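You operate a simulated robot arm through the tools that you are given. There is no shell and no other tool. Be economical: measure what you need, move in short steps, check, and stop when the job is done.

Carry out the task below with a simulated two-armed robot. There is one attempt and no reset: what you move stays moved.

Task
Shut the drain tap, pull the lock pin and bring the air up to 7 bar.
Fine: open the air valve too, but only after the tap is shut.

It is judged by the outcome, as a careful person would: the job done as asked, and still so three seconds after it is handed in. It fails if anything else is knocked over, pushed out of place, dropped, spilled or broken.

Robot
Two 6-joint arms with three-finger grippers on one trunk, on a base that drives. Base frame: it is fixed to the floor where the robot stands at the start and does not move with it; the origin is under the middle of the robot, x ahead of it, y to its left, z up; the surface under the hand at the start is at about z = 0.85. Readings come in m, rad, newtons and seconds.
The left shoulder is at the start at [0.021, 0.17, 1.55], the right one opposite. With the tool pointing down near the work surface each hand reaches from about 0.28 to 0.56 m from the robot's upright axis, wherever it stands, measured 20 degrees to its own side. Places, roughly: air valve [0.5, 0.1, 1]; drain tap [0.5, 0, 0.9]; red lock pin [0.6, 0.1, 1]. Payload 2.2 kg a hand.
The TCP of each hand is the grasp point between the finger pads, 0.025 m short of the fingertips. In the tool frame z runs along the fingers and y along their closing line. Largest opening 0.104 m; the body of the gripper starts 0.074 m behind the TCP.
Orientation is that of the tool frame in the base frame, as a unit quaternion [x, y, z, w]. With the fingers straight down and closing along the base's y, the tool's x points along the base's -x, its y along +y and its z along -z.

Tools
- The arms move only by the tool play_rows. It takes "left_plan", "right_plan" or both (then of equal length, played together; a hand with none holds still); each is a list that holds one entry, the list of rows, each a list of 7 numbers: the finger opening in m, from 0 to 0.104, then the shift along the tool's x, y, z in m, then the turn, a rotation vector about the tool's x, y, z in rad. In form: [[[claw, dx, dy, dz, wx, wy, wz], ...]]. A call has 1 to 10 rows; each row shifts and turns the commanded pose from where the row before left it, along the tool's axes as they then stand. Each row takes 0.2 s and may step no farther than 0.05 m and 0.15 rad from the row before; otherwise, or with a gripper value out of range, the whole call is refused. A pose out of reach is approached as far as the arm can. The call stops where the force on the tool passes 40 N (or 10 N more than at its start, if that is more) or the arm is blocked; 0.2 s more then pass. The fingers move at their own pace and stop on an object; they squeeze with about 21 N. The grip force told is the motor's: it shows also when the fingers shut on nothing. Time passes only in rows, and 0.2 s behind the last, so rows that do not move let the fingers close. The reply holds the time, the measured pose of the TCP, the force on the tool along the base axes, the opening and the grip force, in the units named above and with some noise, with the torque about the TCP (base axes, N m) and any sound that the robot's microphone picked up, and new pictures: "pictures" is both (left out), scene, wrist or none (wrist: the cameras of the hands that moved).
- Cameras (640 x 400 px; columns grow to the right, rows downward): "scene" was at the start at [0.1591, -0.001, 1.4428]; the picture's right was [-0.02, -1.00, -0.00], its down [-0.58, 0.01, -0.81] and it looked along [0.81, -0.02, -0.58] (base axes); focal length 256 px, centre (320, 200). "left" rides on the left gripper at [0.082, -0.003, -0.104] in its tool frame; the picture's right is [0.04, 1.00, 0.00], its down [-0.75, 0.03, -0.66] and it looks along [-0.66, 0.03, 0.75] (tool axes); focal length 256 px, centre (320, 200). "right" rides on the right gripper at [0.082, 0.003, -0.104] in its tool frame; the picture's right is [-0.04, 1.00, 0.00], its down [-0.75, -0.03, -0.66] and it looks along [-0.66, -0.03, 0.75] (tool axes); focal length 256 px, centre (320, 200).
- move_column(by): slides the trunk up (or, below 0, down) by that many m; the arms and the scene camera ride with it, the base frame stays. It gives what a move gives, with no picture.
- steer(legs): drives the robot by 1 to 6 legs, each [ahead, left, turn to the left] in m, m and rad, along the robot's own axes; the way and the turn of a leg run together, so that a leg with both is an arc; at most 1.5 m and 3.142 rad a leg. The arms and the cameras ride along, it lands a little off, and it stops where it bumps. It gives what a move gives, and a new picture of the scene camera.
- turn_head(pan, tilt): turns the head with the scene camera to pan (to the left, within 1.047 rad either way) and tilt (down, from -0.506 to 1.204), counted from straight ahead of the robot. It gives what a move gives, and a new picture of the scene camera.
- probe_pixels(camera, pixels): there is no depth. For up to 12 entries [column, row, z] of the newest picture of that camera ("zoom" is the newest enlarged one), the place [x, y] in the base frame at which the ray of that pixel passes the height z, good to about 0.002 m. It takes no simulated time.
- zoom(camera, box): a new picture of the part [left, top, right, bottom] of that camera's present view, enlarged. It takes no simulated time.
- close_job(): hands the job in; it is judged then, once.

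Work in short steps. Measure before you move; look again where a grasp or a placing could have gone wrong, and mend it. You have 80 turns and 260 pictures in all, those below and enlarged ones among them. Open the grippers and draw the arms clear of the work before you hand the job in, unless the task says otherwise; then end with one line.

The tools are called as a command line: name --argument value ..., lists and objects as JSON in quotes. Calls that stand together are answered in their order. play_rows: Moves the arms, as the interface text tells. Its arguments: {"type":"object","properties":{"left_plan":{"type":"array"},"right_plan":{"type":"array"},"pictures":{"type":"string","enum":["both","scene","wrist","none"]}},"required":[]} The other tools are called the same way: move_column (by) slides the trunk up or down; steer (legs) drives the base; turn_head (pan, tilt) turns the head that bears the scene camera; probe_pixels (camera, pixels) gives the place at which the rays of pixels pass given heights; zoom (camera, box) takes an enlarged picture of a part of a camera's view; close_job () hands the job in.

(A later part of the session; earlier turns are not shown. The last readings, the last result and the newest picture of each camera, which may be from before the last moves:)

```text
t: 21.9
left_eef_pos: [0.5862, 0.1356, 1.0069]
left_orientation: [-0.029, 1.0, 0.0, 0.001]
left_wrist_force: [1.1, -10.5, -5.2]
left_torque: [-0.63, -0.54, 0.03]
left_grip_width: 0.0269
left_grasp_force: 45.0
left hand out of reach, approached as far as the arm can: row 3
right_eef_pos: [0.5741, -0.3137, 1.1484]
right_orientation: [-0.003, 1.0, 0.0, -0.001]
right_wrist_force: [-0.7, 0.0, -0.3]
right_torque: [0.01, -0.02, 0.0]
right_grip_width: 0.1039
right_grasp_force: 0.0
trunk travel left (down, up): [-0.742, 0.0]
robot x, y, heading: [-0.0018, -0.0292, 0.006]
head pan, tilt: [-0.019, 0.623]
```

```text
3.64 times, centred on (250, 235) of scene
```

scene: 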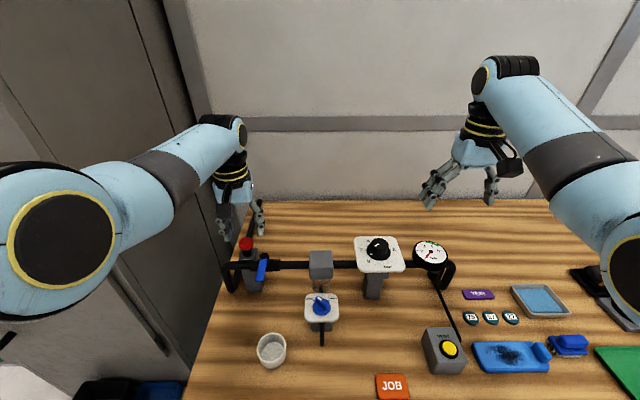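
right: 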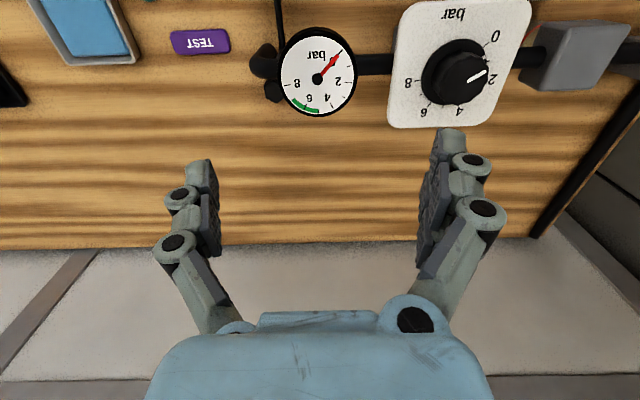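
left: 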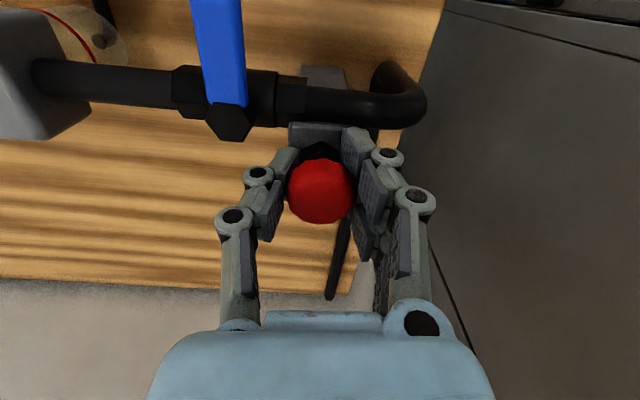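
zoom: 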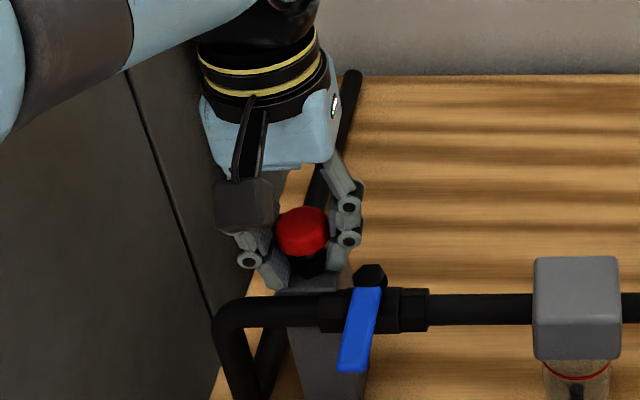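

The knob sits between the pads. Pull straight up slowly, 0.02 m.

play_rows --left_plan '[[[0, 0, 0, -0.007, 0, 0, 0], [0, 0, 0, -0.007, 0, 0, 0], [0, 0, 0, -0.007, 0, 0, 0], [0, 0, 0, 0, 0, 0, 0]]]' --pictures "both"

zoom --camera "scene" --box '[200, 180, 300, 290]'

```text
t: 22.6
left_eef_pos: [0.5847, 0.1359, 1.0094]
left_orientation: [-0.029, 1.0, -0.001, -0.003]
left_wrist_force: [13.2, -7.4, -34.6]
left_torque: [-0.33, -0.6, 0.21]
left_grip_width: 0.0238
left_grasp_force: 38.3
right_eef_pos: [0.5763, -0.3139, 1.1467]
right_orientation: [-0.003, 1.0, -0.001, -0.002]
right_wrist_force: [0.9, -0.1, 0.8]
right_torque: [0.01, 0.0, 0.01]
right_grip_width: 0.1038
right_grasp_force: 0.1
trunk travel left (down, up): [-0.742, 0.0]
robot x, y, heading: [0.0013, -0.0274, 0.003]
head pan, tilt: [-0.019, 0.623]
stopped in row 3 (left hand): the force on the tool passed its limit at 45 N (the readings are from after the stop); the commanded pose is now the measured one
```

scene: 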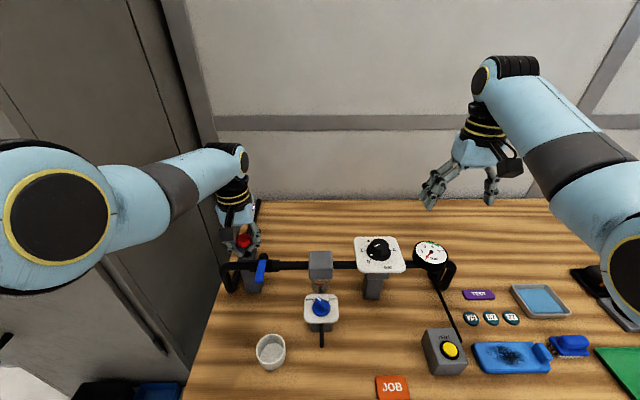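
left: 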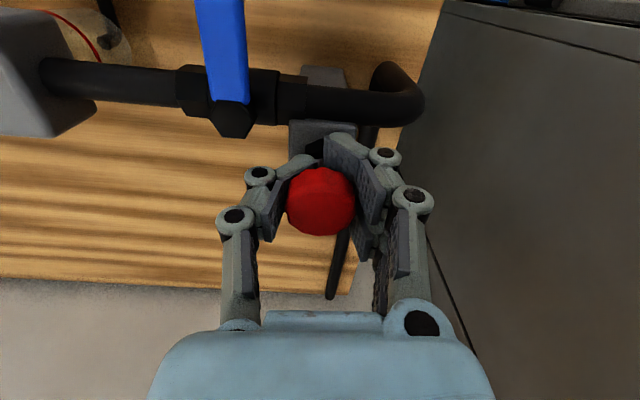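

```text
3.64 times, centred on (250, 235) of scene
```

zoom: 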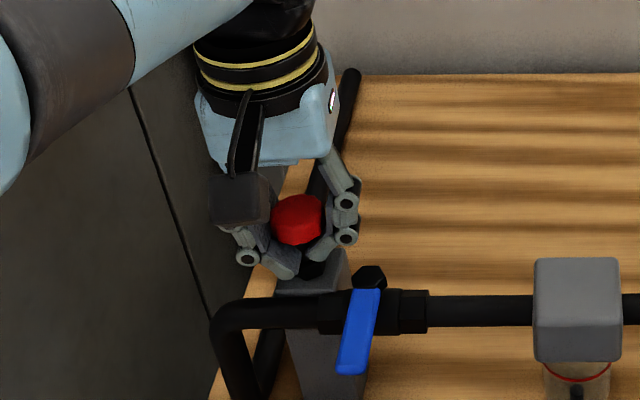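

The knob has risen ~7 mm with the fingertips now under it (opening 0.0238), pulled back at ~35 N. Pull further in small steps.

play_rows --left_plan '[[[0, 0, 0, -0.004, 0, 0, 0], [0, 0, 0, -0.004, 0, 0, 0], [0, 0, 0, -0.004, 0, 0, 0]]]' --pictures "both"

zoom --camera "scene" --box '[200, 180, 300, 290]'

```text
t: 22.9
left_eef_pos: [0.5857, 0.1366, 1.0091]
left_orientation: [-0.028, 1.0, -0.001, -0.005]
left_wrist_force: [20.8, -3.3, -31.8]
left_torque: [-0.33, -0.55, -0.09]
left_grip_width: 0.0223
left_grasp_force: 37.8
right_eef_pos: [0.5771, -0.3139, 1.1461]
right_orientation: [-0.001, 1.0, 0.0, -0.004]
right_wrist_force: [-0.3, 0.5, 0.2]
right_torque: [0.02, 0.0, 0.03]
right_grip_width: 0.1041
right_grasp_force: 0.0
trunk travel left (down, up): [-0.742, 0.0]
robot x, y, heading: [0.0008, -0.0325, 0.003]
head pan, tilt: [-0.019, 0.623]
stopped in row 1 (left hand): the force on the tool passed its limit at 51 N (the readings are from after the stop); the commanded pose is now the measured one
```

scene: 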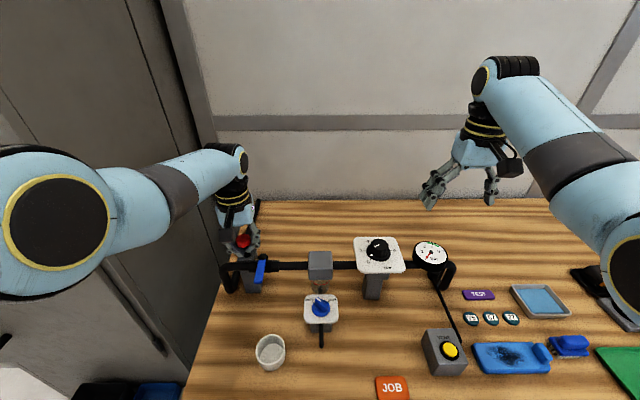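
left: 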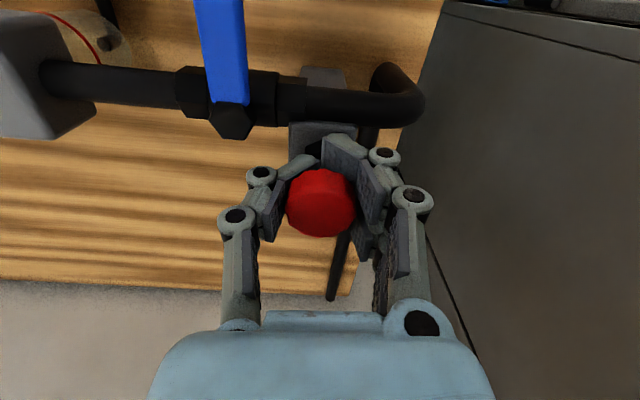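

```text
3.64 times, centred on (250, 235) of scene
```

zoom: 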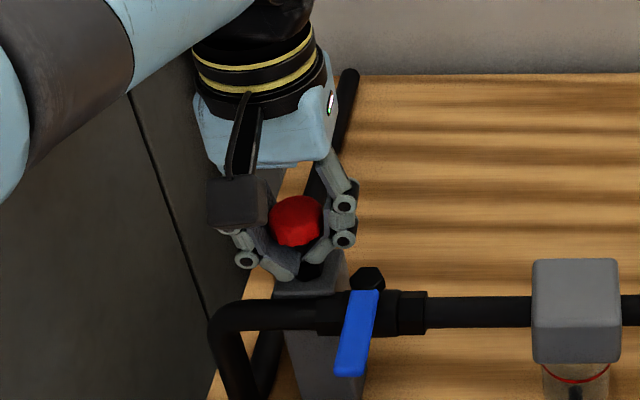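

Resistance is high with no further travel. I release to see whether the pin stays up or springs back.

play_rows --left_plan '[[[0.05, 0, 0, 0, 0, 0, 0], [0.06, 0, 0, 0, 0, 0, 0], [0.06, 0, 0, -0.03, 0, 0, 0], [0.06, 0, 0, -0.03, 0, 0, 0], [0.06, 0.02, 0, 0, 0, 0, 0]]]' --pictures "both"

zoom --camera "scene" --box '[200, 200, 300, 290]'

zoom --camera "left" --box '[230, 40, 410, 180]'

```text
t: 24.1
left_eef_pos: [0.5605, 0.136, 1.0746]
left_orientation: [-0.027, 1.0, 0.0, -0.003]
left_wrist_force: [-0.2, 0.2, -0.7]
left_torque: [0.03, -0.01, 0.02]
left_grip_width: 0.06
left_grasp_force: 0.0
right_eef_pos: [0.5711, -0.314, 1.1498]
right_orientation: [-0.003, 1.0, 0.001, -0.001]
right_wrist_force: [-0.2, 0.7, 0.3]
right_torque: [-0.01, 0.01, 0.0]
right_grip_width: 0.1041
right_grasp_force: 0.0
trunk travel left (down, up): [-0.742, 0.0]
robot x, y, heading: [0.0012, -0.0314, -0.003]
head pan, tilt: [-0.019, 0.623]
```

scene: 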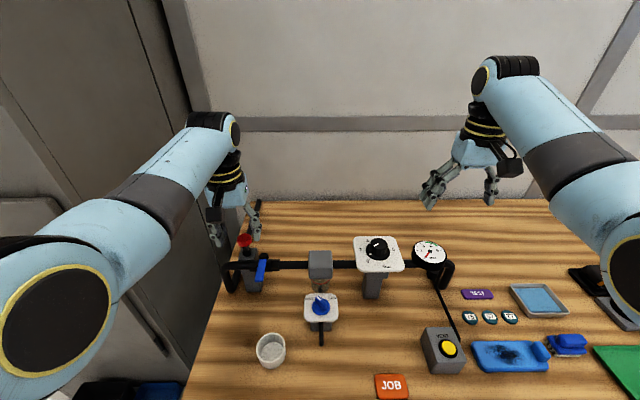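
left: 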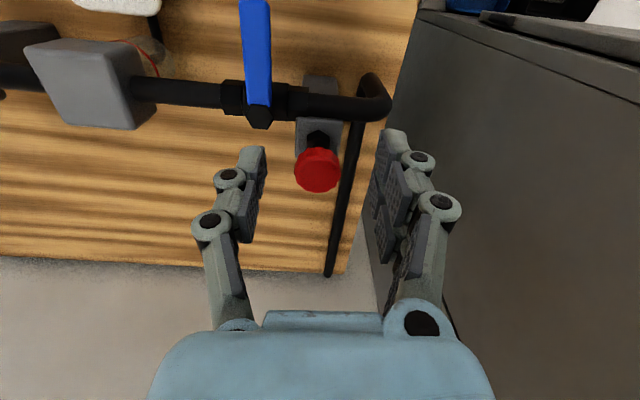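

```text
4.44 times, centred on (250, 245) of scene
```

zoom: 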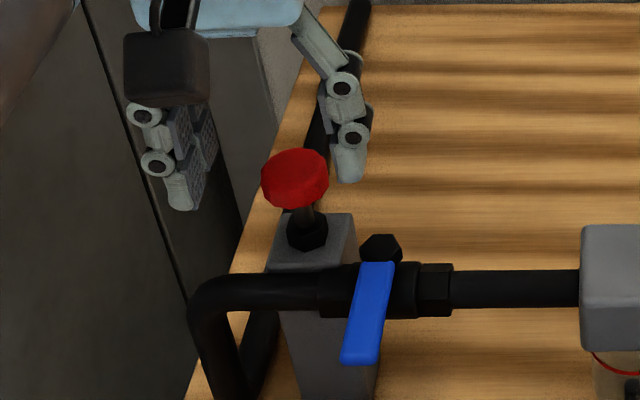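

```text
2.86 times, centred on (320, 110) of left
```

zoom: 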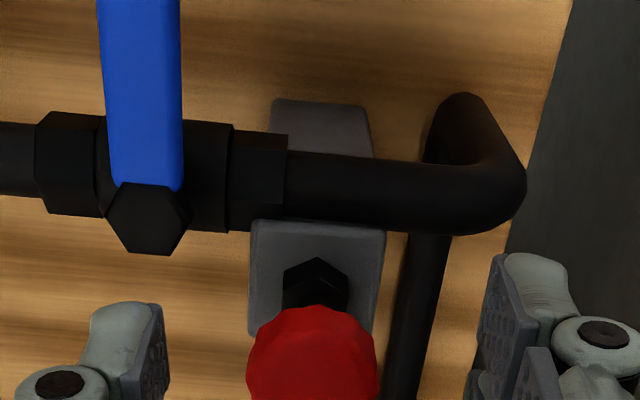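

The pin stayed up with its stem exposed, but I may have been clamping the fixed hex. I locate the knob anew and re-pull by the knob itself.

probe_pixels --camera "left" --pixels '[[317, 167, 1.02], [317, 167, 1.0]]'

probe_pixels --camera "scene" --pixels '[[244.5, 239.5, 1.02], [244.5, 239.5, 1.0]]'

```text
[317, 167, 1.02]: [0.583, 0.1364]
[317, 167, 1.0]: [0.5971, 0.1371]
```

```text
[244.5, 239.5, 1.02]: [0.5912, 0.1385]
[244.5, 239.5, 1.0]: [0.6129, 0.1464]
```

Knob top now z≈1.016 (rose ~10 mm). Regrasp with the tips at ≈0.997, above the hex (TCP z≈1.022).

play_rows --left_plan '[[[0.06, -0.02, 0.001, 0, 0, 0, 0], [0.06, -0.0105, 0, 0.015, 0, 0, 0], [0.06, 0, 0, 0.02, 0, 0, 0], [0.06, 0, 0, 0.0175, 0, 0, 0], [0.02, 0, 0, 0, 0, 0, 0], [0.0, 0, 0, 0, 0, 0, 0], [0, 0, 0, 0, 0, 0, 0]]]' --pictures "both"

zoom --camera "left" --box '[240, 110, 410, 250]'

zoom --camera "scene" --box '[200, 200, 300, 290]'

```text
t: 25.7
left_eef_pos: [0.5915, 0.1365, 1.0177]
left_orientation: [-0.028, 1.0, 0.0, -0.006]
left_wrist_force: [3.6, -2.2, -23.6]
left_torque: [0.1, -1.58, 0.11]
left_grip_width: 0.0305
left_grasp_force: 44.4
right_eef_pos: [0.5738, -0.3126, 1.1494]
right_orientation: [-0.002, 1.0, 0.0, -0.002]
right_wrist_force: [0.7, -1.2, 0.7]
right_torque: [0.01, 0.01, 0.03]
right_grip_width: 0.1043
right_grasp_force: 0.0
trunk travel left (down, up): [-0.742, 0.0]
robot x, y, heading: [0.0013, -0.0307, 0.005]
head pan, tilt: [-0.019, 0.623]
```

scene: 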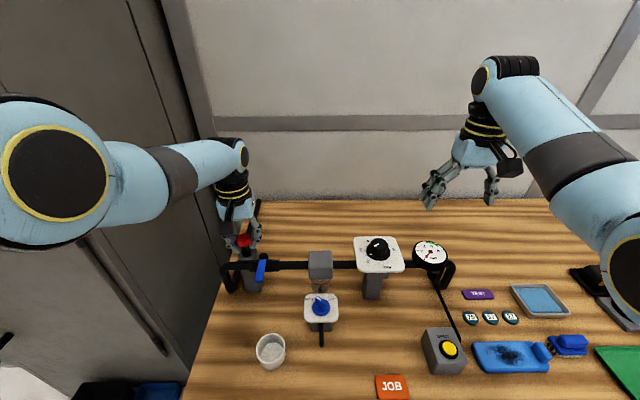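
left: 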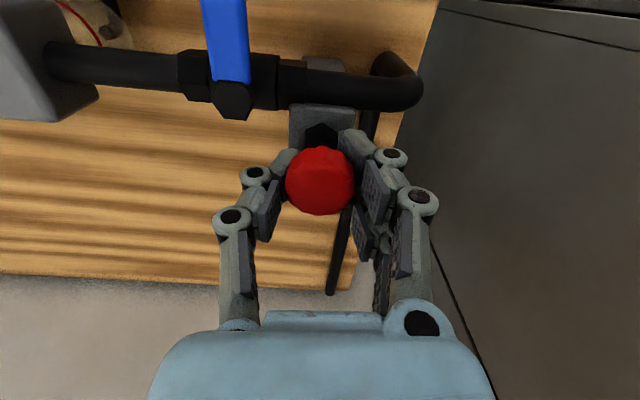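

```text
2.86 times, centred on (325, 180) of left
```

zoom: 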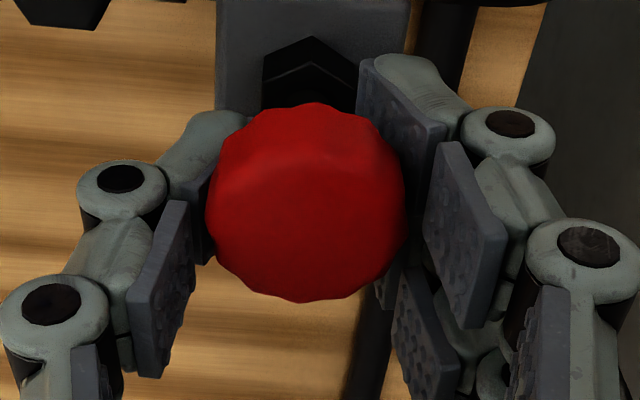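

```text
4.44 times, centred on (250, 245) of scene
```

zoom: 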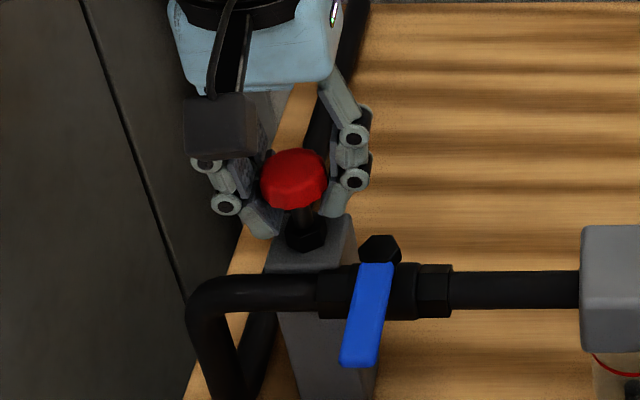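

Knob clamped at 0.0305, with 24 N already resisting. Pull up gently to see whether it is at its stop.

play_rows --left_plan '[[[0, 0, 0, -0.003, 0, 0, 0], [0, 0, 0, -0.003, 0, 0, 0], [0, 0, 0, -0.003, 0, 0, 0], [0, 0, 0, 0, 0, 0, 0]]]' --pictures "wrist"

zoom --camera "scene" --box '[200, 200, 300, 290]'

```text
t: 26.1
left_eef_pos: [0.5929, 0.1372, 1.0114]
left_orientation: [-0.028, 1.0, -0.001, -0.01]
left_wrist_force: [18.8, -1.4, -39.5]
left_torque: [0.05, -0.07, 0.23]
left_grip_width: 0.0297
left_grasp_force: 41.5
right_eef_pos: [0.579, -0.3147, 1.1471]
right_orientation: [-0.001, 1.0, 0.0, -0.004]
right_wrist_force: [1.1, 0.3, -0.3]
right_torque: [-0.01, 0.0, 0.01]
right_grip_width: 0.1041
right_grasp_force: 0.1
trunk travel left (down, up): [-0.742, 0.0]
robot x, y, heading: [0.0002, -0.0284, 0.009]
head pan, tilt: [-0.019, 0.623]
stopped in row 1 (left hand): the force on the tool passed its limit at 45 N (the readings are from after the stop); the commanded pose is now the measured one
```

left: 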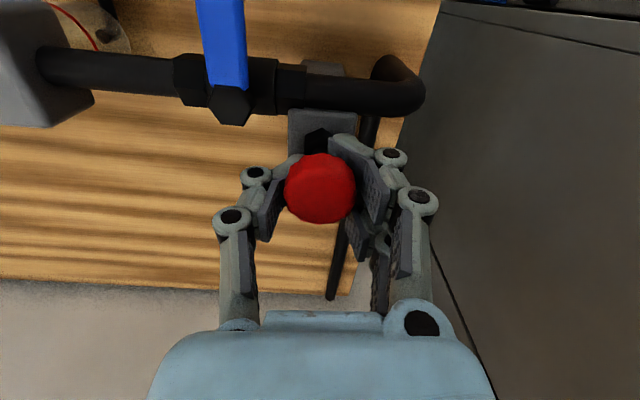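

```text
4.44 times, centred on (250, 245) of scene
```

zoom: 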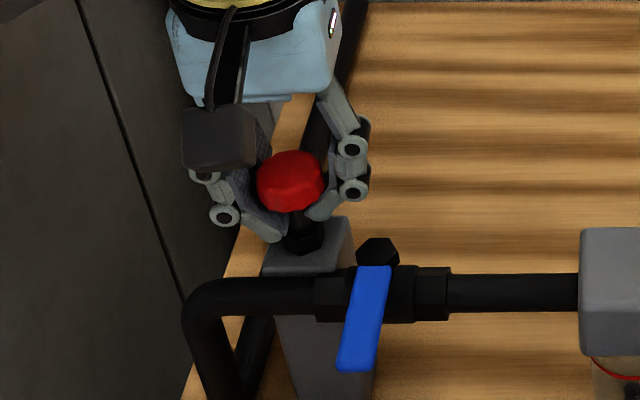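

The pin is firmly at its upper stop. Release, rise and confirm it stays.

play_rows --left_plan '[[[0.05, 0, 0, 0, 0, 0, 0], [0.06, 0, 0, 0, 0, 0, 0], [0.06, 0, 0, 0, 0, 0, 0], [0.06, 0, 0, -0.03, 0, 0, 0], [0.06, 0, 0, -0.04, 0, 0, 0], [0.06, 0.03, 0, -0.03, 0, 0, 0], [0.06, 0.03, 0, 0, 0, 0, 0], [0.06, 0, 0, 0, 0, 0, 0]]]' --pictures "both"

zoom --camera "scene" --box '[200, 200, 300, 290]'

```text
t: 27.9
left_eef_pos: [0.5306, 0.1345, 1.1208]
left_orientation: [-0.027, 1.0, 0.0, -0.007]
left_wrist_force: [0.2, 0.3, -0.7]
left_torque: [-0.02, 0.01, 0.0]
left_grip_width: 0.0598
left_grasp_force: 0.0
right_eef_pos: [0.5723, -0.3136, 1.1482]
right_orientation: [-0.002, 1.0, 0.0, -0.001]
right_wrist_force: [-0.1, 0.0, -1.0]
right_torque: [0.01, 0.01, 0.0]
right_grip_width: 0.1038
right_grasp_force: 0.1
trunk travel left (down, up): [-0.742, 0.0]
robot x, y, heading: [0.0006, -0.0278, 0.005]
head pan, tilt: [-0.019, 0.623]
```

scene: 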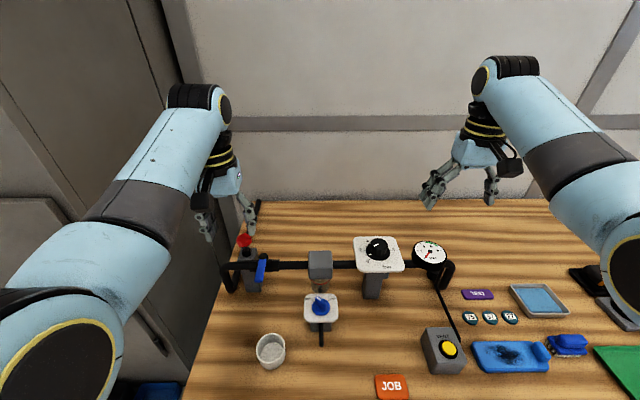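
left: 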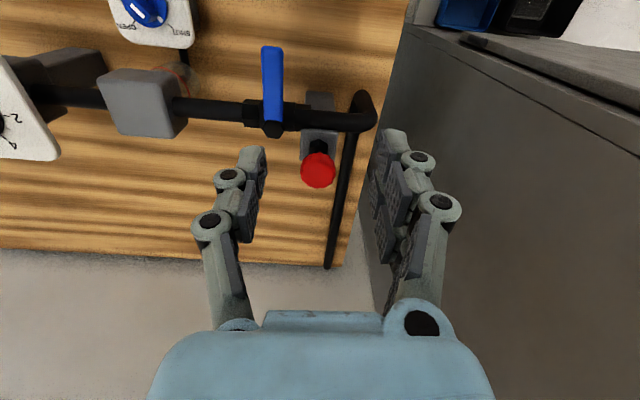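

```text
4.44 times, centred on (250, 245) of scene
```

zoom: 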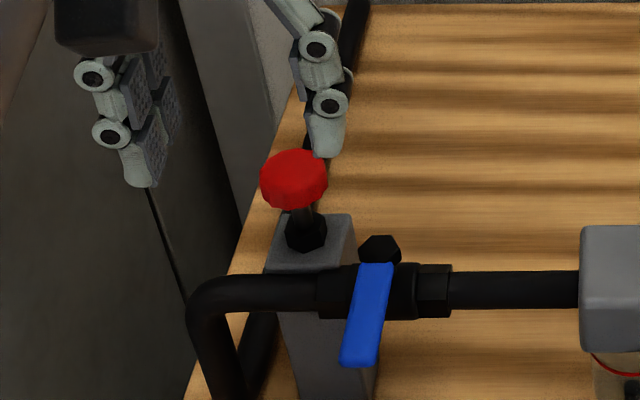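

Pin is out and stays. Now the valve lever: measure its tip and pivot.

probe_pixels --camera "left" --pixels '[[272, 48, 0.95], [272, 48, 0.98], [272, 118, 0.95], [272, 118, 0.98]]'

probe_pixels --camera "scene" --pixels '[[259, 280.5, 0.95], [259, 280.5, 0.98], [264.5, 260.5, 0.95], [264.5, 260.5, 0.98]]'

zoom --camera "left" --box '[220, 30, 380, 150]'

```text
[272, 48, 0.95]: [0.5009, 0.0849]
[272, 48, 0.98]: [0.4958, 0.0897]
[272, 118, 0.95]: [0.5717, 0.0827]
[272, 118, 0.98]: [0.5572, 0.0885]
```

```text
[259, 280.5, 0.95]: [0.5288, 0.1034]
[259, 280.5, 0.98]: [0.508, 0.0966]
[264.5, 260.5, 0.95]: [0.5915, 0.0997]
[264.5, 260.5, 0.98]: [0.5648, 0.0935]
```

```text
3.33 times, centred on (300, 90) of left
```

zoom: 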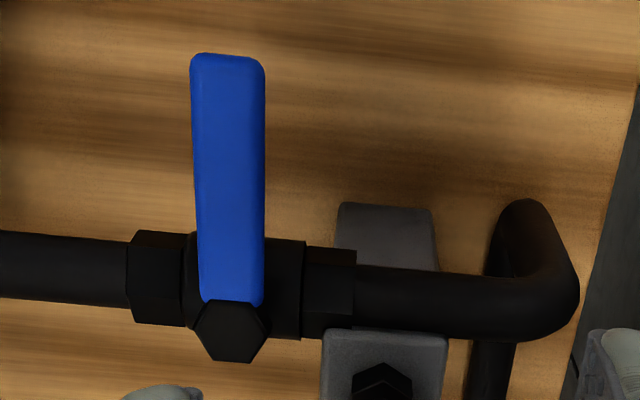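

Lever is at z≈1.0, from tip (0.493,0.092) to pivot ≈(0.556,0.092). A valve opens counter-clockwise, so I'll push its tip to the right (-y) with the closed fingertips. First shift the base right 0.1 m for reach.

steer --legs '[[0, -0.1, 0]]'

```text
t: 29.0
left_eef_pos: [0.5309, 0.0315, 1.1197]
left_orientation: [-0.028, 1.0, 0.001, -0.006]
left_wrist_force: [0.5, -0.4, 0.1]
left_torque: [0.06, -0.03, -0.01]
left_grip_width: 0.06
left_grasp_force: 0.0
right_eef_pos: [0.5731, -0.414, 1.148]
right_orientation: [-0.003, 1.0, 0.0, -0.001]
right_wrist_force: [-0.7, -0.7, 0.5]
right_torque: [0.04, -0.01, 0.01]
right_grip_width: 0.1041
right_grasp_force: 0.0
trunk travel left (down, up): [-0.742, 0.0]
robot x, y, heading: [-0.0008, -0.1303, 0.008]
head pan, tilt: [-0.019, 0.623]
```

scene: 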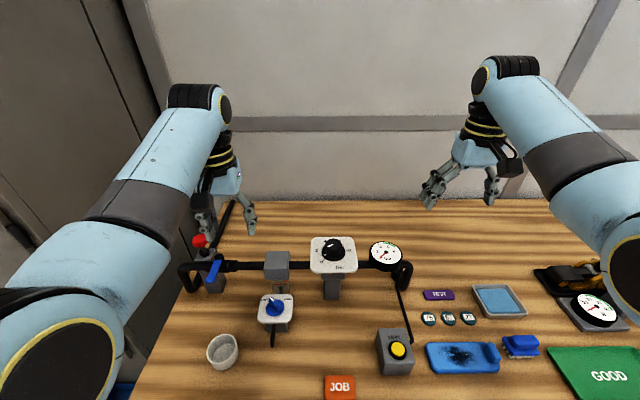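

Close the fingers and move beside the lever tip, left of it, at z≈1.06.

play_rows --left_plan '[[[0.0, 0.006, 0.03, 0, 0, 0, 0], [0.0, 0.006, 0.03, 0, 0, 0, 0.028], [0.0, 0.006, 0.03, 0, 0, 0, 0.028], [0.0, 0, 0, 0.03, 0, 0, 0], [0.0, 0, 0, 0.03, 0, 0, 0], [0.0, 0, 0, 0, 0, 0, 0]]]' --pictures "both"

```text
t: 30.4
left_eef_pos: [0.5078, 0.1234, 1.0614]
left_orientation: [-0.001, 1.0, 0.0, -0.007]
left_wrist_force: [-0.4, 0.0, -0.8]
left_torque: [0.0, 0.0, -0.06]
left_grip_width: 0.0
left_grasp_force: 21.1
right_eef_pos: [0.5735, -0.4145, 1.1493]
right_orientation: [-0.002, 1.0, 0.0, 0.0]
right_wrist_force: [-0.7, 0.1, 1.1]
right_torque: [0.01, 0.01, -0.03]
right_grip_width: 0.1038
right_grasp_force: 0.1
trunk travel left (down, up): [-0.742, 0.0]
robot x, y, heading: [0.0021, -0.1326, 0.007]
head pan, tilt: [-0.019, 0.623]
```

scene: 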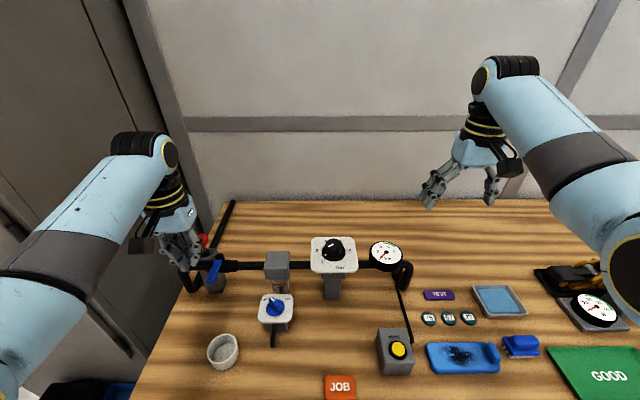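
left: 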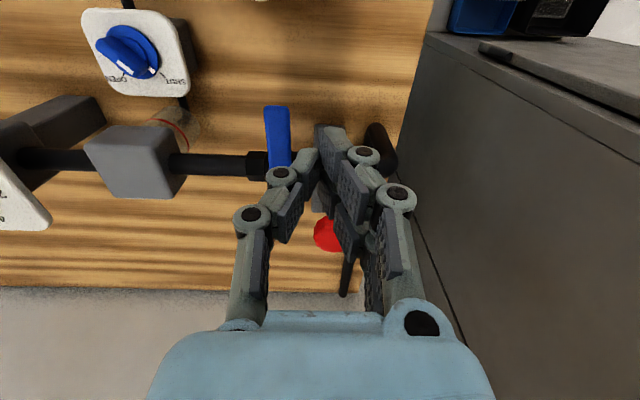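

Descend 0.056 beside the lever (tips ≈0.98).

play_rows --left_plan '[[[0.0, 0, 0, 0.02, 0, 0, 0], [0.0, 0, 0, 0.02, 0, 0, 0], [0.0, 0, 0, 0.016, 0, 0, 0], [0.0, 0, 0, 0, 0, 0, 0]]]' --pictures "both"

zoom --camera "scene" --box '[160, 200, 280, 300]'

```text
t: 31.4
left_eef_pos: [0.507, 0.1224, 1.0048]
left_orientation: [-0.001, 1.0, 0.001, -0.007]
left_wrist_force: [-0.7, 0.1, 0.2]
left_torque: [0.04, 0.02, 0.0]
left_grip_width: 0.0002
left_grasp_force: 20.8
right_eef_pos: [0.5729, -0.4136, 1.149]
right_orientation: [-0.002, 1.0, 0.0, 0.0]
right_wrist_force: [0.2, -0.1, -0.4]
right_torque: [0.01, 0.03, 0.01]
right_grip_width: 0.104
right_grasp_force: 0.1
trunk travel left (down, up): [-0.742, 0.0]
robot x, y, heading: [-0.0012, -0.1364, -0.001]
head pan, tilt: [-0.019, 0.623]
```

scene: 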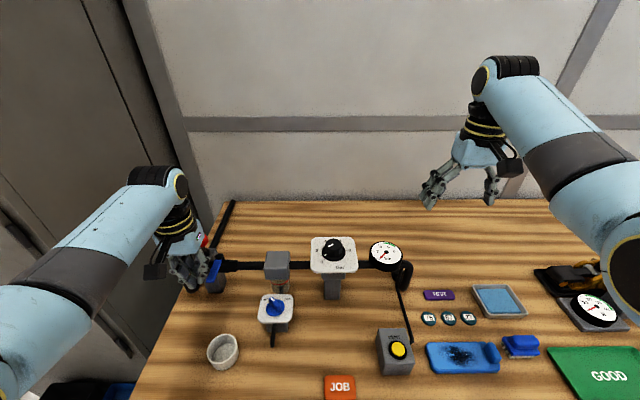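
left: 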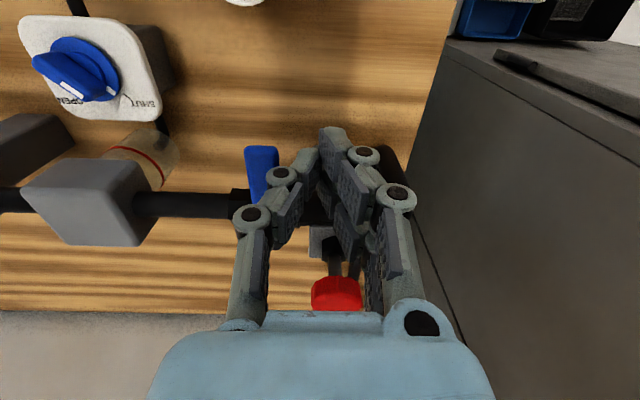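

```text
4.00 times, centred on (220, 250) of scene
```

zoom: 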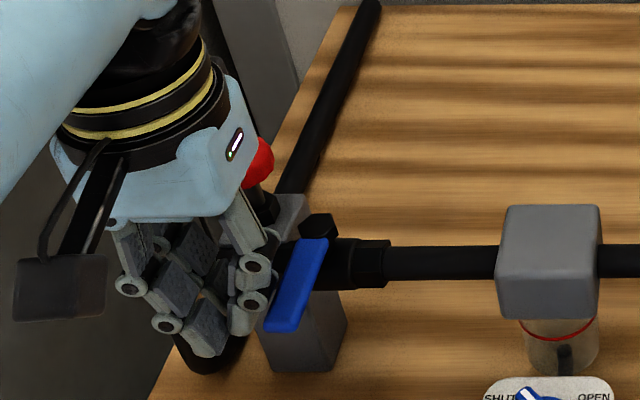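

Finger is beside the lever. Push along the first 30° of the arc.

play_rows --left_plan '[[[0.0, -0.002, -0.009, 0, 0, 0, 0], [0.0, 0.002, -0.0135, 0, 0, 0, 0], [0.0, 0, -0.012, 0, 0, 0, 0], [0.0, 0, 0, 0, 0, 0, 0]]]' --pictures "both"

zoom --camera "scene" --box '[160, 200, 280, 300]'

```text
t: 32.4
left_eef_pos: [0.5064, 0.0864, 1.0053]
left_orientation: [0.0, 1.0, -0.001, -0.007]
left_wrist_force: [-0.8, 0.2, 0.1]
left_torque: [0.0, 0.0, -0.03]
left_grip_width: 0.0001
left_grasp_force: 21.3
right_eef_pos: [0.5734, -0.4148, 1.1492]
right_orientation: [-0.003, 1.0, 0.0, 0.0]
right_wrist_force: [-0.8, 0.6, -0.6]
right_torque: [0.02, 0.01, 0.0]
right_grip_width: 0.104
right_grasp_force: 0.0
trunk travel left (down, up): [-0.742, 0.0]
robot x, y, heading: [0.0016, -0.1323, 0.001]
head pan, tilt: [-0.019, 0.623]
```

scene: 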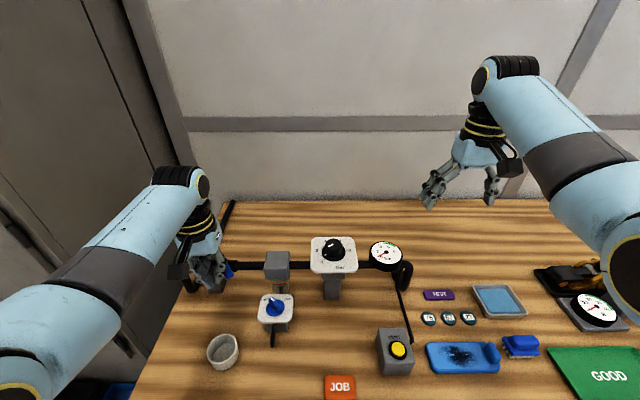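
left: 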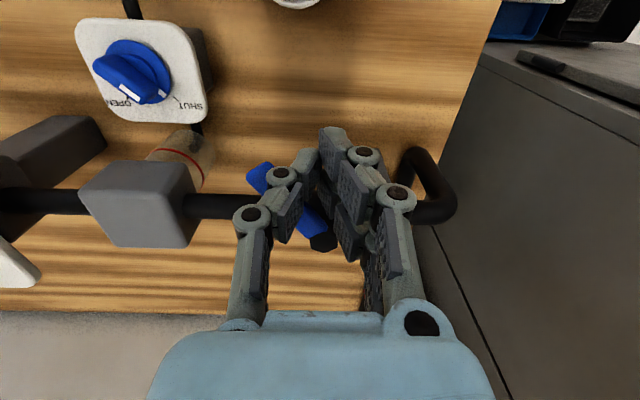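

```text
4.00 times, centred on (220, 250) of scene
```

zoom: 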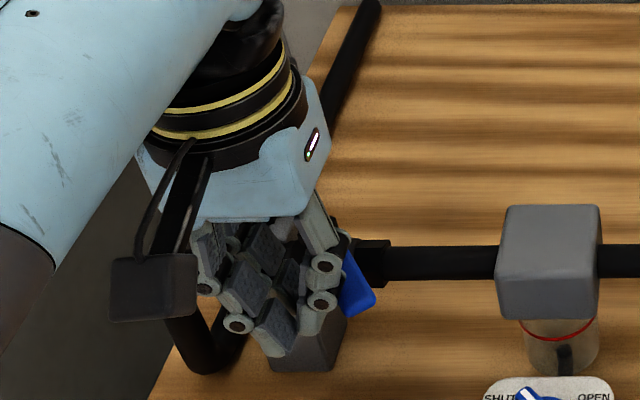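

The lever turns freely to the right. Continue along the arc to 90°.

play_rows --left_plan '[[[0.0, -0.004, -0.012, 0, 0, 0, 0], [0.0, -0.005, -0.012, 0, 0, 0, 0], [0.0, -0.01, -0.008, 0, 0, 0, 0], [0.0, -0.01, -0.008, 0, 0, 0, 0], [0.0, 0, 0, 0, 0, 0, 0]]]' --pictures "both"

zoom --camera "left" --box '[200, 100, 440, 260]'

```text
t: 33.6
left_eef_pos: [0.5296, 0.0496, 1.0042]
left_orientation: [-0.002, 1.0, -0.001, -0.01]
left_wrist_force: [-26.5, 8.7, -2.9]
left_torque: [-0.06, 0.23, 0.3]
left_grip_width: 0.0
left_grasp_force: 21.4
right_eef_pos: [0.5699, -0.4133, 1.152]
right_orientation: [-0.003, 1.0, 0.0, 0.0]
right_wrist_force: [0.2, 0.0, -1.0]
right_torque: [0.02, -0.01, -0.03]
right_grip_width: 0.104
right_grasp_force: 0.1
trunk travel left (down, up): [-0.742, 0.0]
robot x, y, heading: [-0.0033, -0.1306, 0.006]
head pan, tilt: [-0.019, 0.623]
```

scene: 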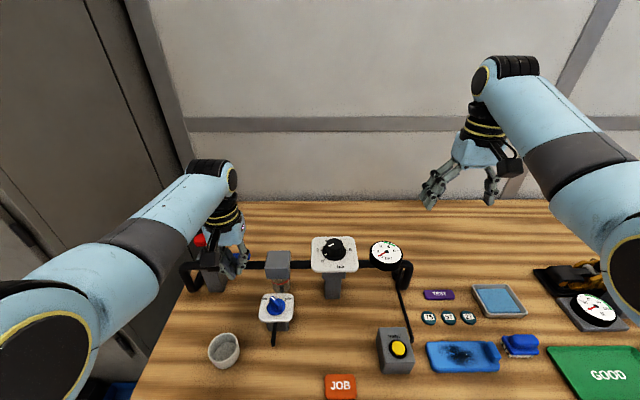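
left: 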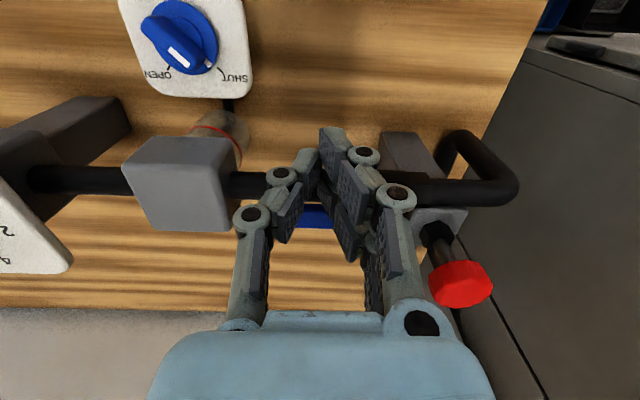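

```text
2.50 times, centred on (320, 180) of left
```

zoom: 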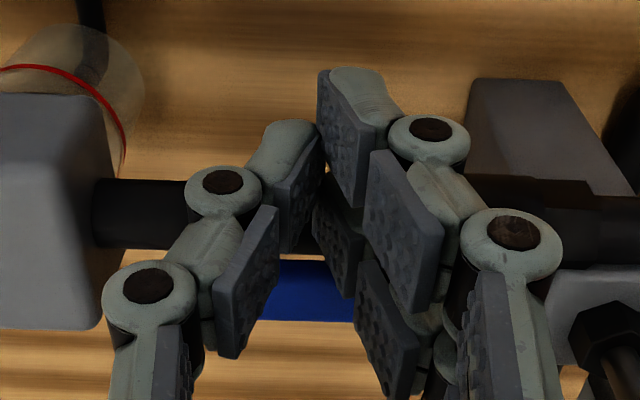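

-26 N at the stop; lever looks parallel to the pipe. Back off (−x), rise and check.

play_rows --left_plan '[[[0.0, 0.015, 0, 0, 0, 0, 0], [0.0, 0.015, 0, 0, 0, 0, 0], [0.0, 0, 0, -0.04, 0, 0, 0], [0.0, 0, 0.02, -0.04, 0, 0, 0], [0.0, 0, 0.02, -0.04, 0, 0, 0], [0.0, 0, 0.02, 0, 0, 0, 0], [0.0, 0, 0, 0, 0, 0, 0]]]' --pictures "both"

zoom --camera "scene" --box '[160, 210, 320, 310]'

zoom --camera "scene" --box '[295, 220, 415, 300]'

```text
t: 35.2
left_eef_pos: [0.5065, 0.1077, 1.1248]
left_orientation: [0.0, 1.0, 0.0, -0.007]
left_wrist_force: [-0.2, 0.0, 0.1]
left_torque: [0.0, 0.01, -0.02]
left_grip_width: 0.0
left_grasp_force: 21.0
right_eef_pos: [0.5737, -0.4146, 1.1494]
right_orientation: [-0.003, 1.0, 0.0, -0.001]
right_wrist_force: [-0.3, -0.6, -0.4]
right_torque: [0.01, 0.0, -0.02]
right_grip_width: 0.1041
right_grasp_force: 0.0
trunk travel left (down, up): [-0.742, 0.0]
robot x, y, heading: [-0.0003, -0.1319, 0.002]
head pan, tilt: [-0.019, 0.623]
```

scene: 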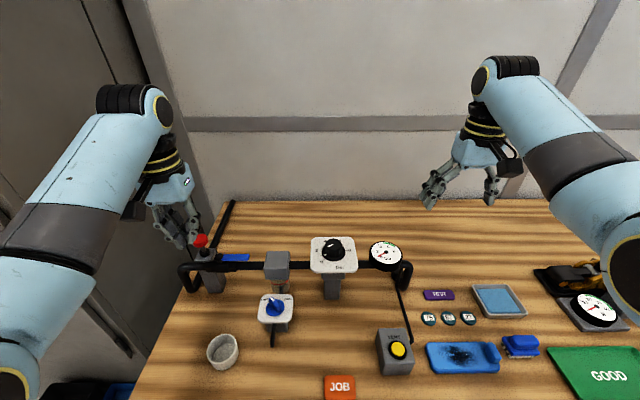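
left: 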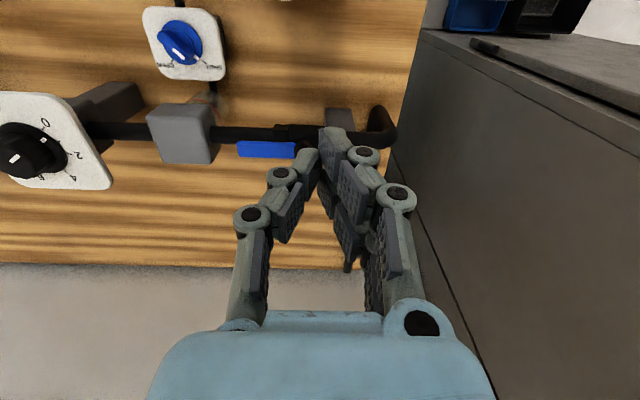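

```text
4.00 times, centred on (240, 260) of scene
```

zoom: 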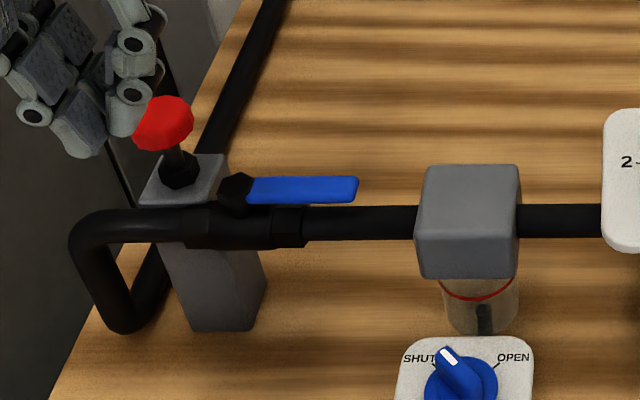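

```text
5.00 times, centred on (355, 260) of scene
```

zoom: 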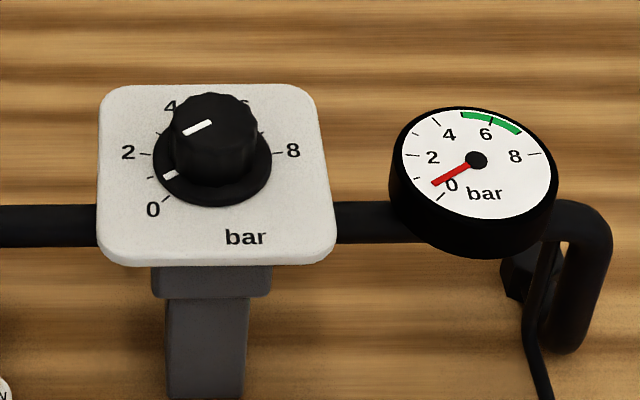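

Valve lever is now along the pipe (open), tap on SHUT, pin up; the gauge reads ~0.8. Now the regulator with the right hand: drive back left 0.13 m, first pulling the left hand in 0.05 m.

play_rows --left_plan '[[[0.0, 0, -0.025, -0.02, 0, 0, 0], [0.0, 0, -0.025, -0.03, 0, 0, 0], [0.0, 0, 0, 0, 0, 0, 0]]]' --pictures "none"

steer --legs '[[0, 0.13, 0]]'

```text
t: 36.0
left_eef_pos: [0.5159, 0.0566, 1.1636]
left_orientation: [0.0, 1.0, 0.0, -0.007]
left_wrist_force: [0.5, 1.2, -0.2]
left_torque: [-0.02, -0.03, -0.01]
left_grip_width: 0.0
left_grasp_force: 21.0
left hand out of reach, approached as far as the arm can: row 2
right_eef_pos: [0.5736, -0.4127, 1.1487]
right_orientation: [-0.002, 1.0, 0.0, -0.001]
right_wrist_force: [-0.4, 0.1, 0.4]
right_torque: [-0.03, -0.01, -0.03]
right_grip_width: 0.1039
right_grasp_force: 0.0
trunk travel left (down, up): [-0.742, 0.0]
robot x, y, heading: [0.0015, -0.1297, 0.011]
head pan, tilt: [-0.019, 0.623]
```

```text
t: 37.3
left_eef_pos: [0.517, 0.1871, 1.1647]
left_orientation: [0.001, 1.0, 0.0, -0.006]
left_wrist_force: [-0.2, 0.6, 0.7]
left_torque: [0.0, -0.02, -0.01]
left_grip_width: 0.0
left_grasp_force: 20.4
right_eef_pos: [0.5721, -0.2813, 1.1481]
right_orientation: [-0.002, 1.0, -0.001, -0.001]
right_wrist_force: [-0.3, 0.3, -0.1]
right_torque: [-0.02, 0.03, 0.04]
right_grip_width: 0.1039
right_grasp_force: 0.1
trunk travel left (down, up): [-0.742, 0.0]
robot x, y, heading: [0.0025, 0.0012, 0.007]
head pan, tilt: [-0.019, 0.623]
```

scene: 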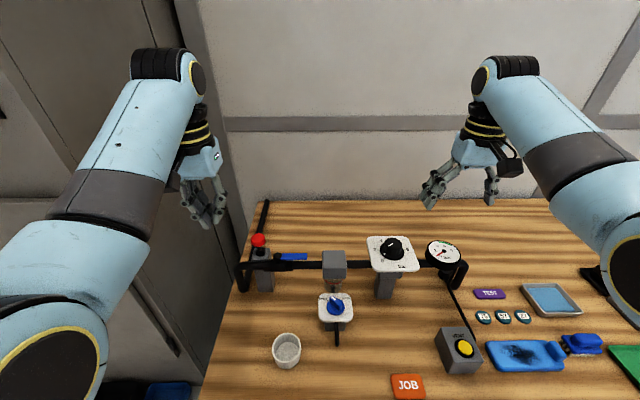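

Move the right hand toward the regulator for a close look, and recheck the pin.

play_rows --right_plan '[[[0.08, 0.014, 0.037, 0, 0, 0, 0], [0.08, 0.014, 0.037, 0, 0, 0, 0], [0.08, 0.014, 0.037, 0, 0, 0, 0], [0.08, 0, 0, 0, 0, 0, 0]]]' --pictures "both"

zoom --camera "scene" --box '[220, 200, 320, 300]'

zoom --camera "right" --box '[220, 30, 420, 160]'

```text
t: 38.3
left_eef_pos: [0.5161, 0.1863, 1.1641]
left_orientation: [0.0, 1.0, 0.0, -0.006]
left_wrist_force: [0.4, -0.2, 0.5]
left_torque: [0.03, 0.0, 0.0]
left_grip_width: 0.0
left_grasp_force: 20.8
right_eef_pos: [0.5291, -0.1726, 1.1487]
right_orientation: [-0.002, 1.0, 0.001, -0.001]
right_wrist_force: [-0.2, 0.3, -0.5]
right_torque: [0.01, -0.02, 0.02]
right_grip_width: 0.0801
right_grasp_force: 0.0
trunk travel left (down, up): [-0.742, 0.0]
robot x, y, heading: [-0.0037, 0.0044, 0.002]
head pan, tilt: [-0.019, 0.623]
```

scene: 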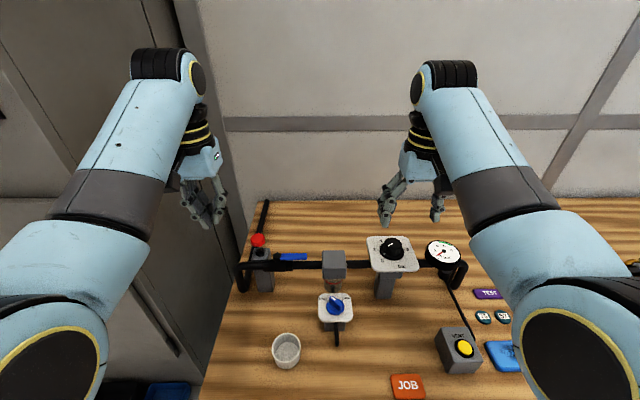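
right: 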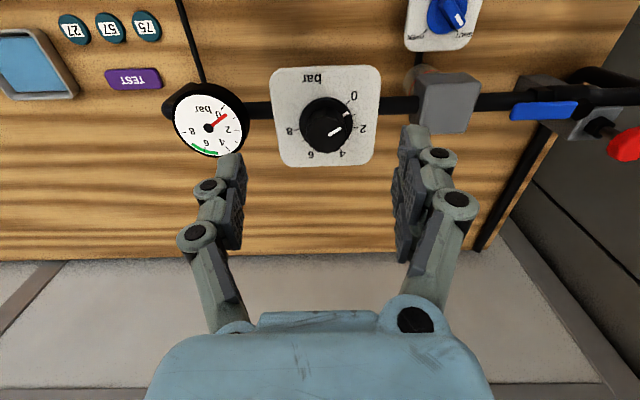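

```text
4.00 times, centred on (270, 250) of scene
```

zoom: 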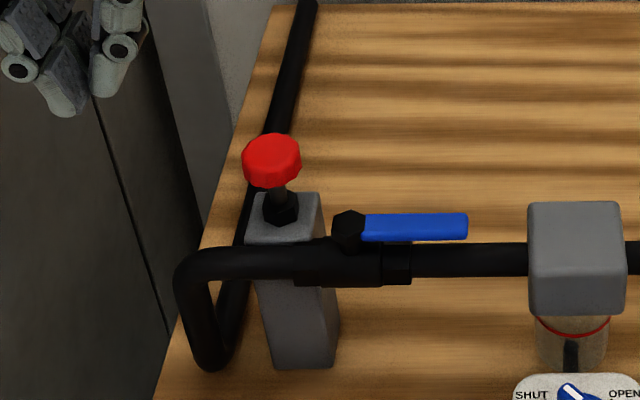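

```text
3.08 times, centred on (320, 95) of right
```

zoom: 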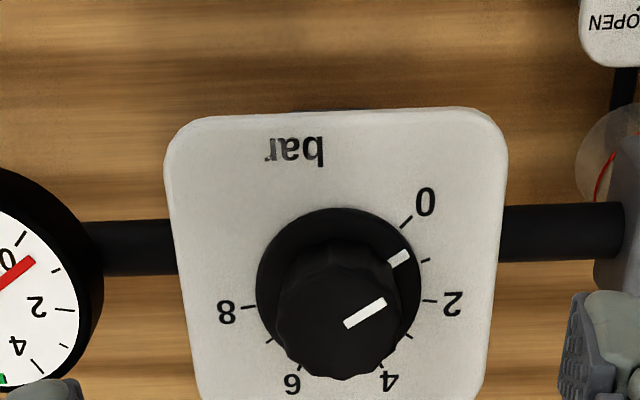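

Pin is still up. Dial now at ~0.65 with ~27°/bar clockwise; needs ≈170° clockwise for 7. Probe the knob's centre.

probe_pixels --camera "right" --pixels '[[325.8, 133.3, 1.02], [325.8, 133.3, 1.03], [325.8, 124.2, 0.99], [325.8, 124.2, 1.0]]'

zoom --camera "scene" --box '[350, 220, 480, 300]'

```text
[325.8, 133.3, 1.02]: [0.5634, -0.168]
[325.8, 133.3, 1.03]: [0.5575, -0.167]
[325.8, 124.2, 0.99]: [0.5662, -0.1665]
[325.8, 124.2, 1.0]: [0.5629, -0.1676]
```

```text
4.92 times, centred on (415, 260) of scene
```

zoom: 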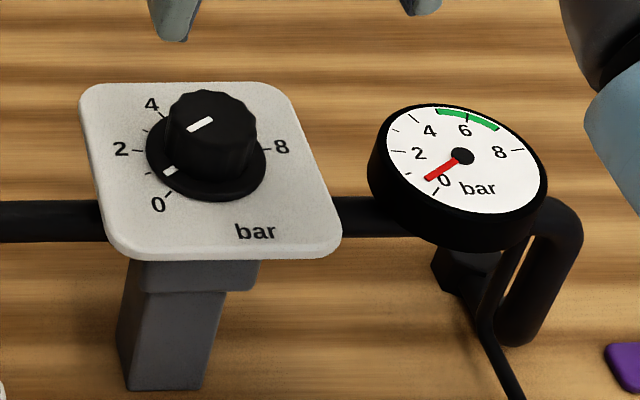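

Knob axis ≈(0.559,-0.167), top z≈1.025. Position the right hand above it (z≈1.08), narrowed and turned -0.75 rad ready for a clockwise stroke.

play_rows --right_plan '[[[0.06, -0.03, 0.0055, 0, 0, 0, 0], [0.06, 0, 0, 0.035, 0, 0, 0], [0.06, 0, 0, 0.035, 0, 0, 0], [0.06, 0, 0, 0, 0, 0, -0.149], [0.06, 0, 0, 0, 0, 0, -0.149], [0.06, 0, 0, 0, 0, 0, -0.149], [0.06, 0, 0, 0, 0, 0, -0.149], [0.06, 0, 0, 0, 0, 0, -0.149], [0.06, 0, 0, 0, 0, 0, 0]]]' --pictures "both"

```text
t: 40.3
left_eef_pos: [0.5169, 0.1892, 1.1631]
left_orientation: [0.001, 1.0, 0.0, -0.006]
left_wrist_force: [0.4, 0.0, 1.0]
left_torque: [0.0, 0.02, 0.0]
left_grip_width: 0.0
left_grasp_force: 20.2
right_eef_pos: [0.5588, -0.1653, 1.0796]
right_orientation: [-0.366, 0.93, 0.0, 0.0]
right_wrist_force: [0.5, -1.2, 0.2]
right_torque: [0.01, 0.04, 0.01]
right_grip_width: 0.0603
right_grasp_force: 0.0
trunk travel left (down, up): [-0.742, 0.0]
robot x, y, heading: [-0.0023, 0.0024, 0.004]
head pan, tilt: [-0.019, 0.623]
```

scene: 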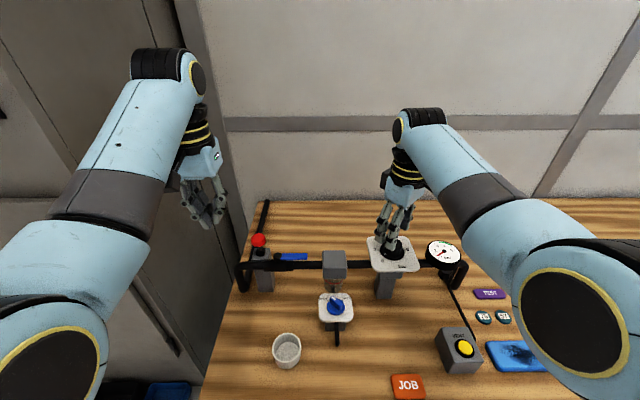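
right: 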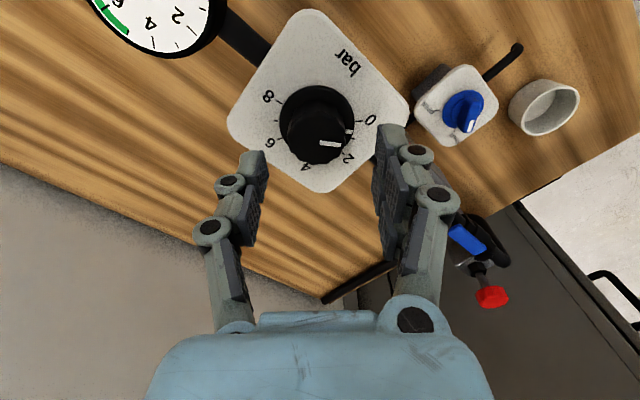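

Probe the knob's centre from here.

zoom --camera "right" --box '[250, 70, 390, 180]'

probe_pixels --camera "right" --pixels '[[316, 137, 1.02], [316, 137, 1.03]]'

```text
3.64 times, centred on (320, 125) of right
```

zoom: 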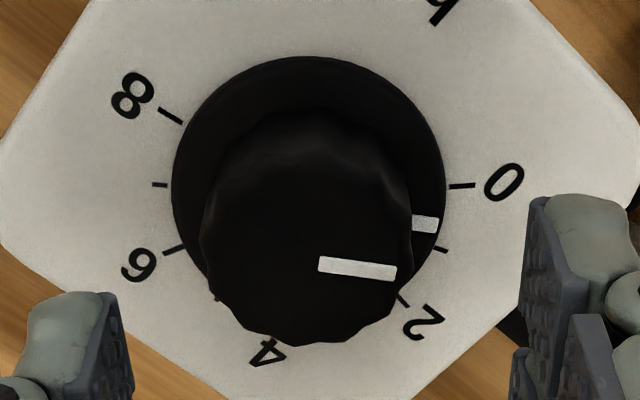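

```text
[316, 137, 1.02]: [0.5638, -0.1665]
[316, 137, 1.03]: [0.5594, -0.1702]
```

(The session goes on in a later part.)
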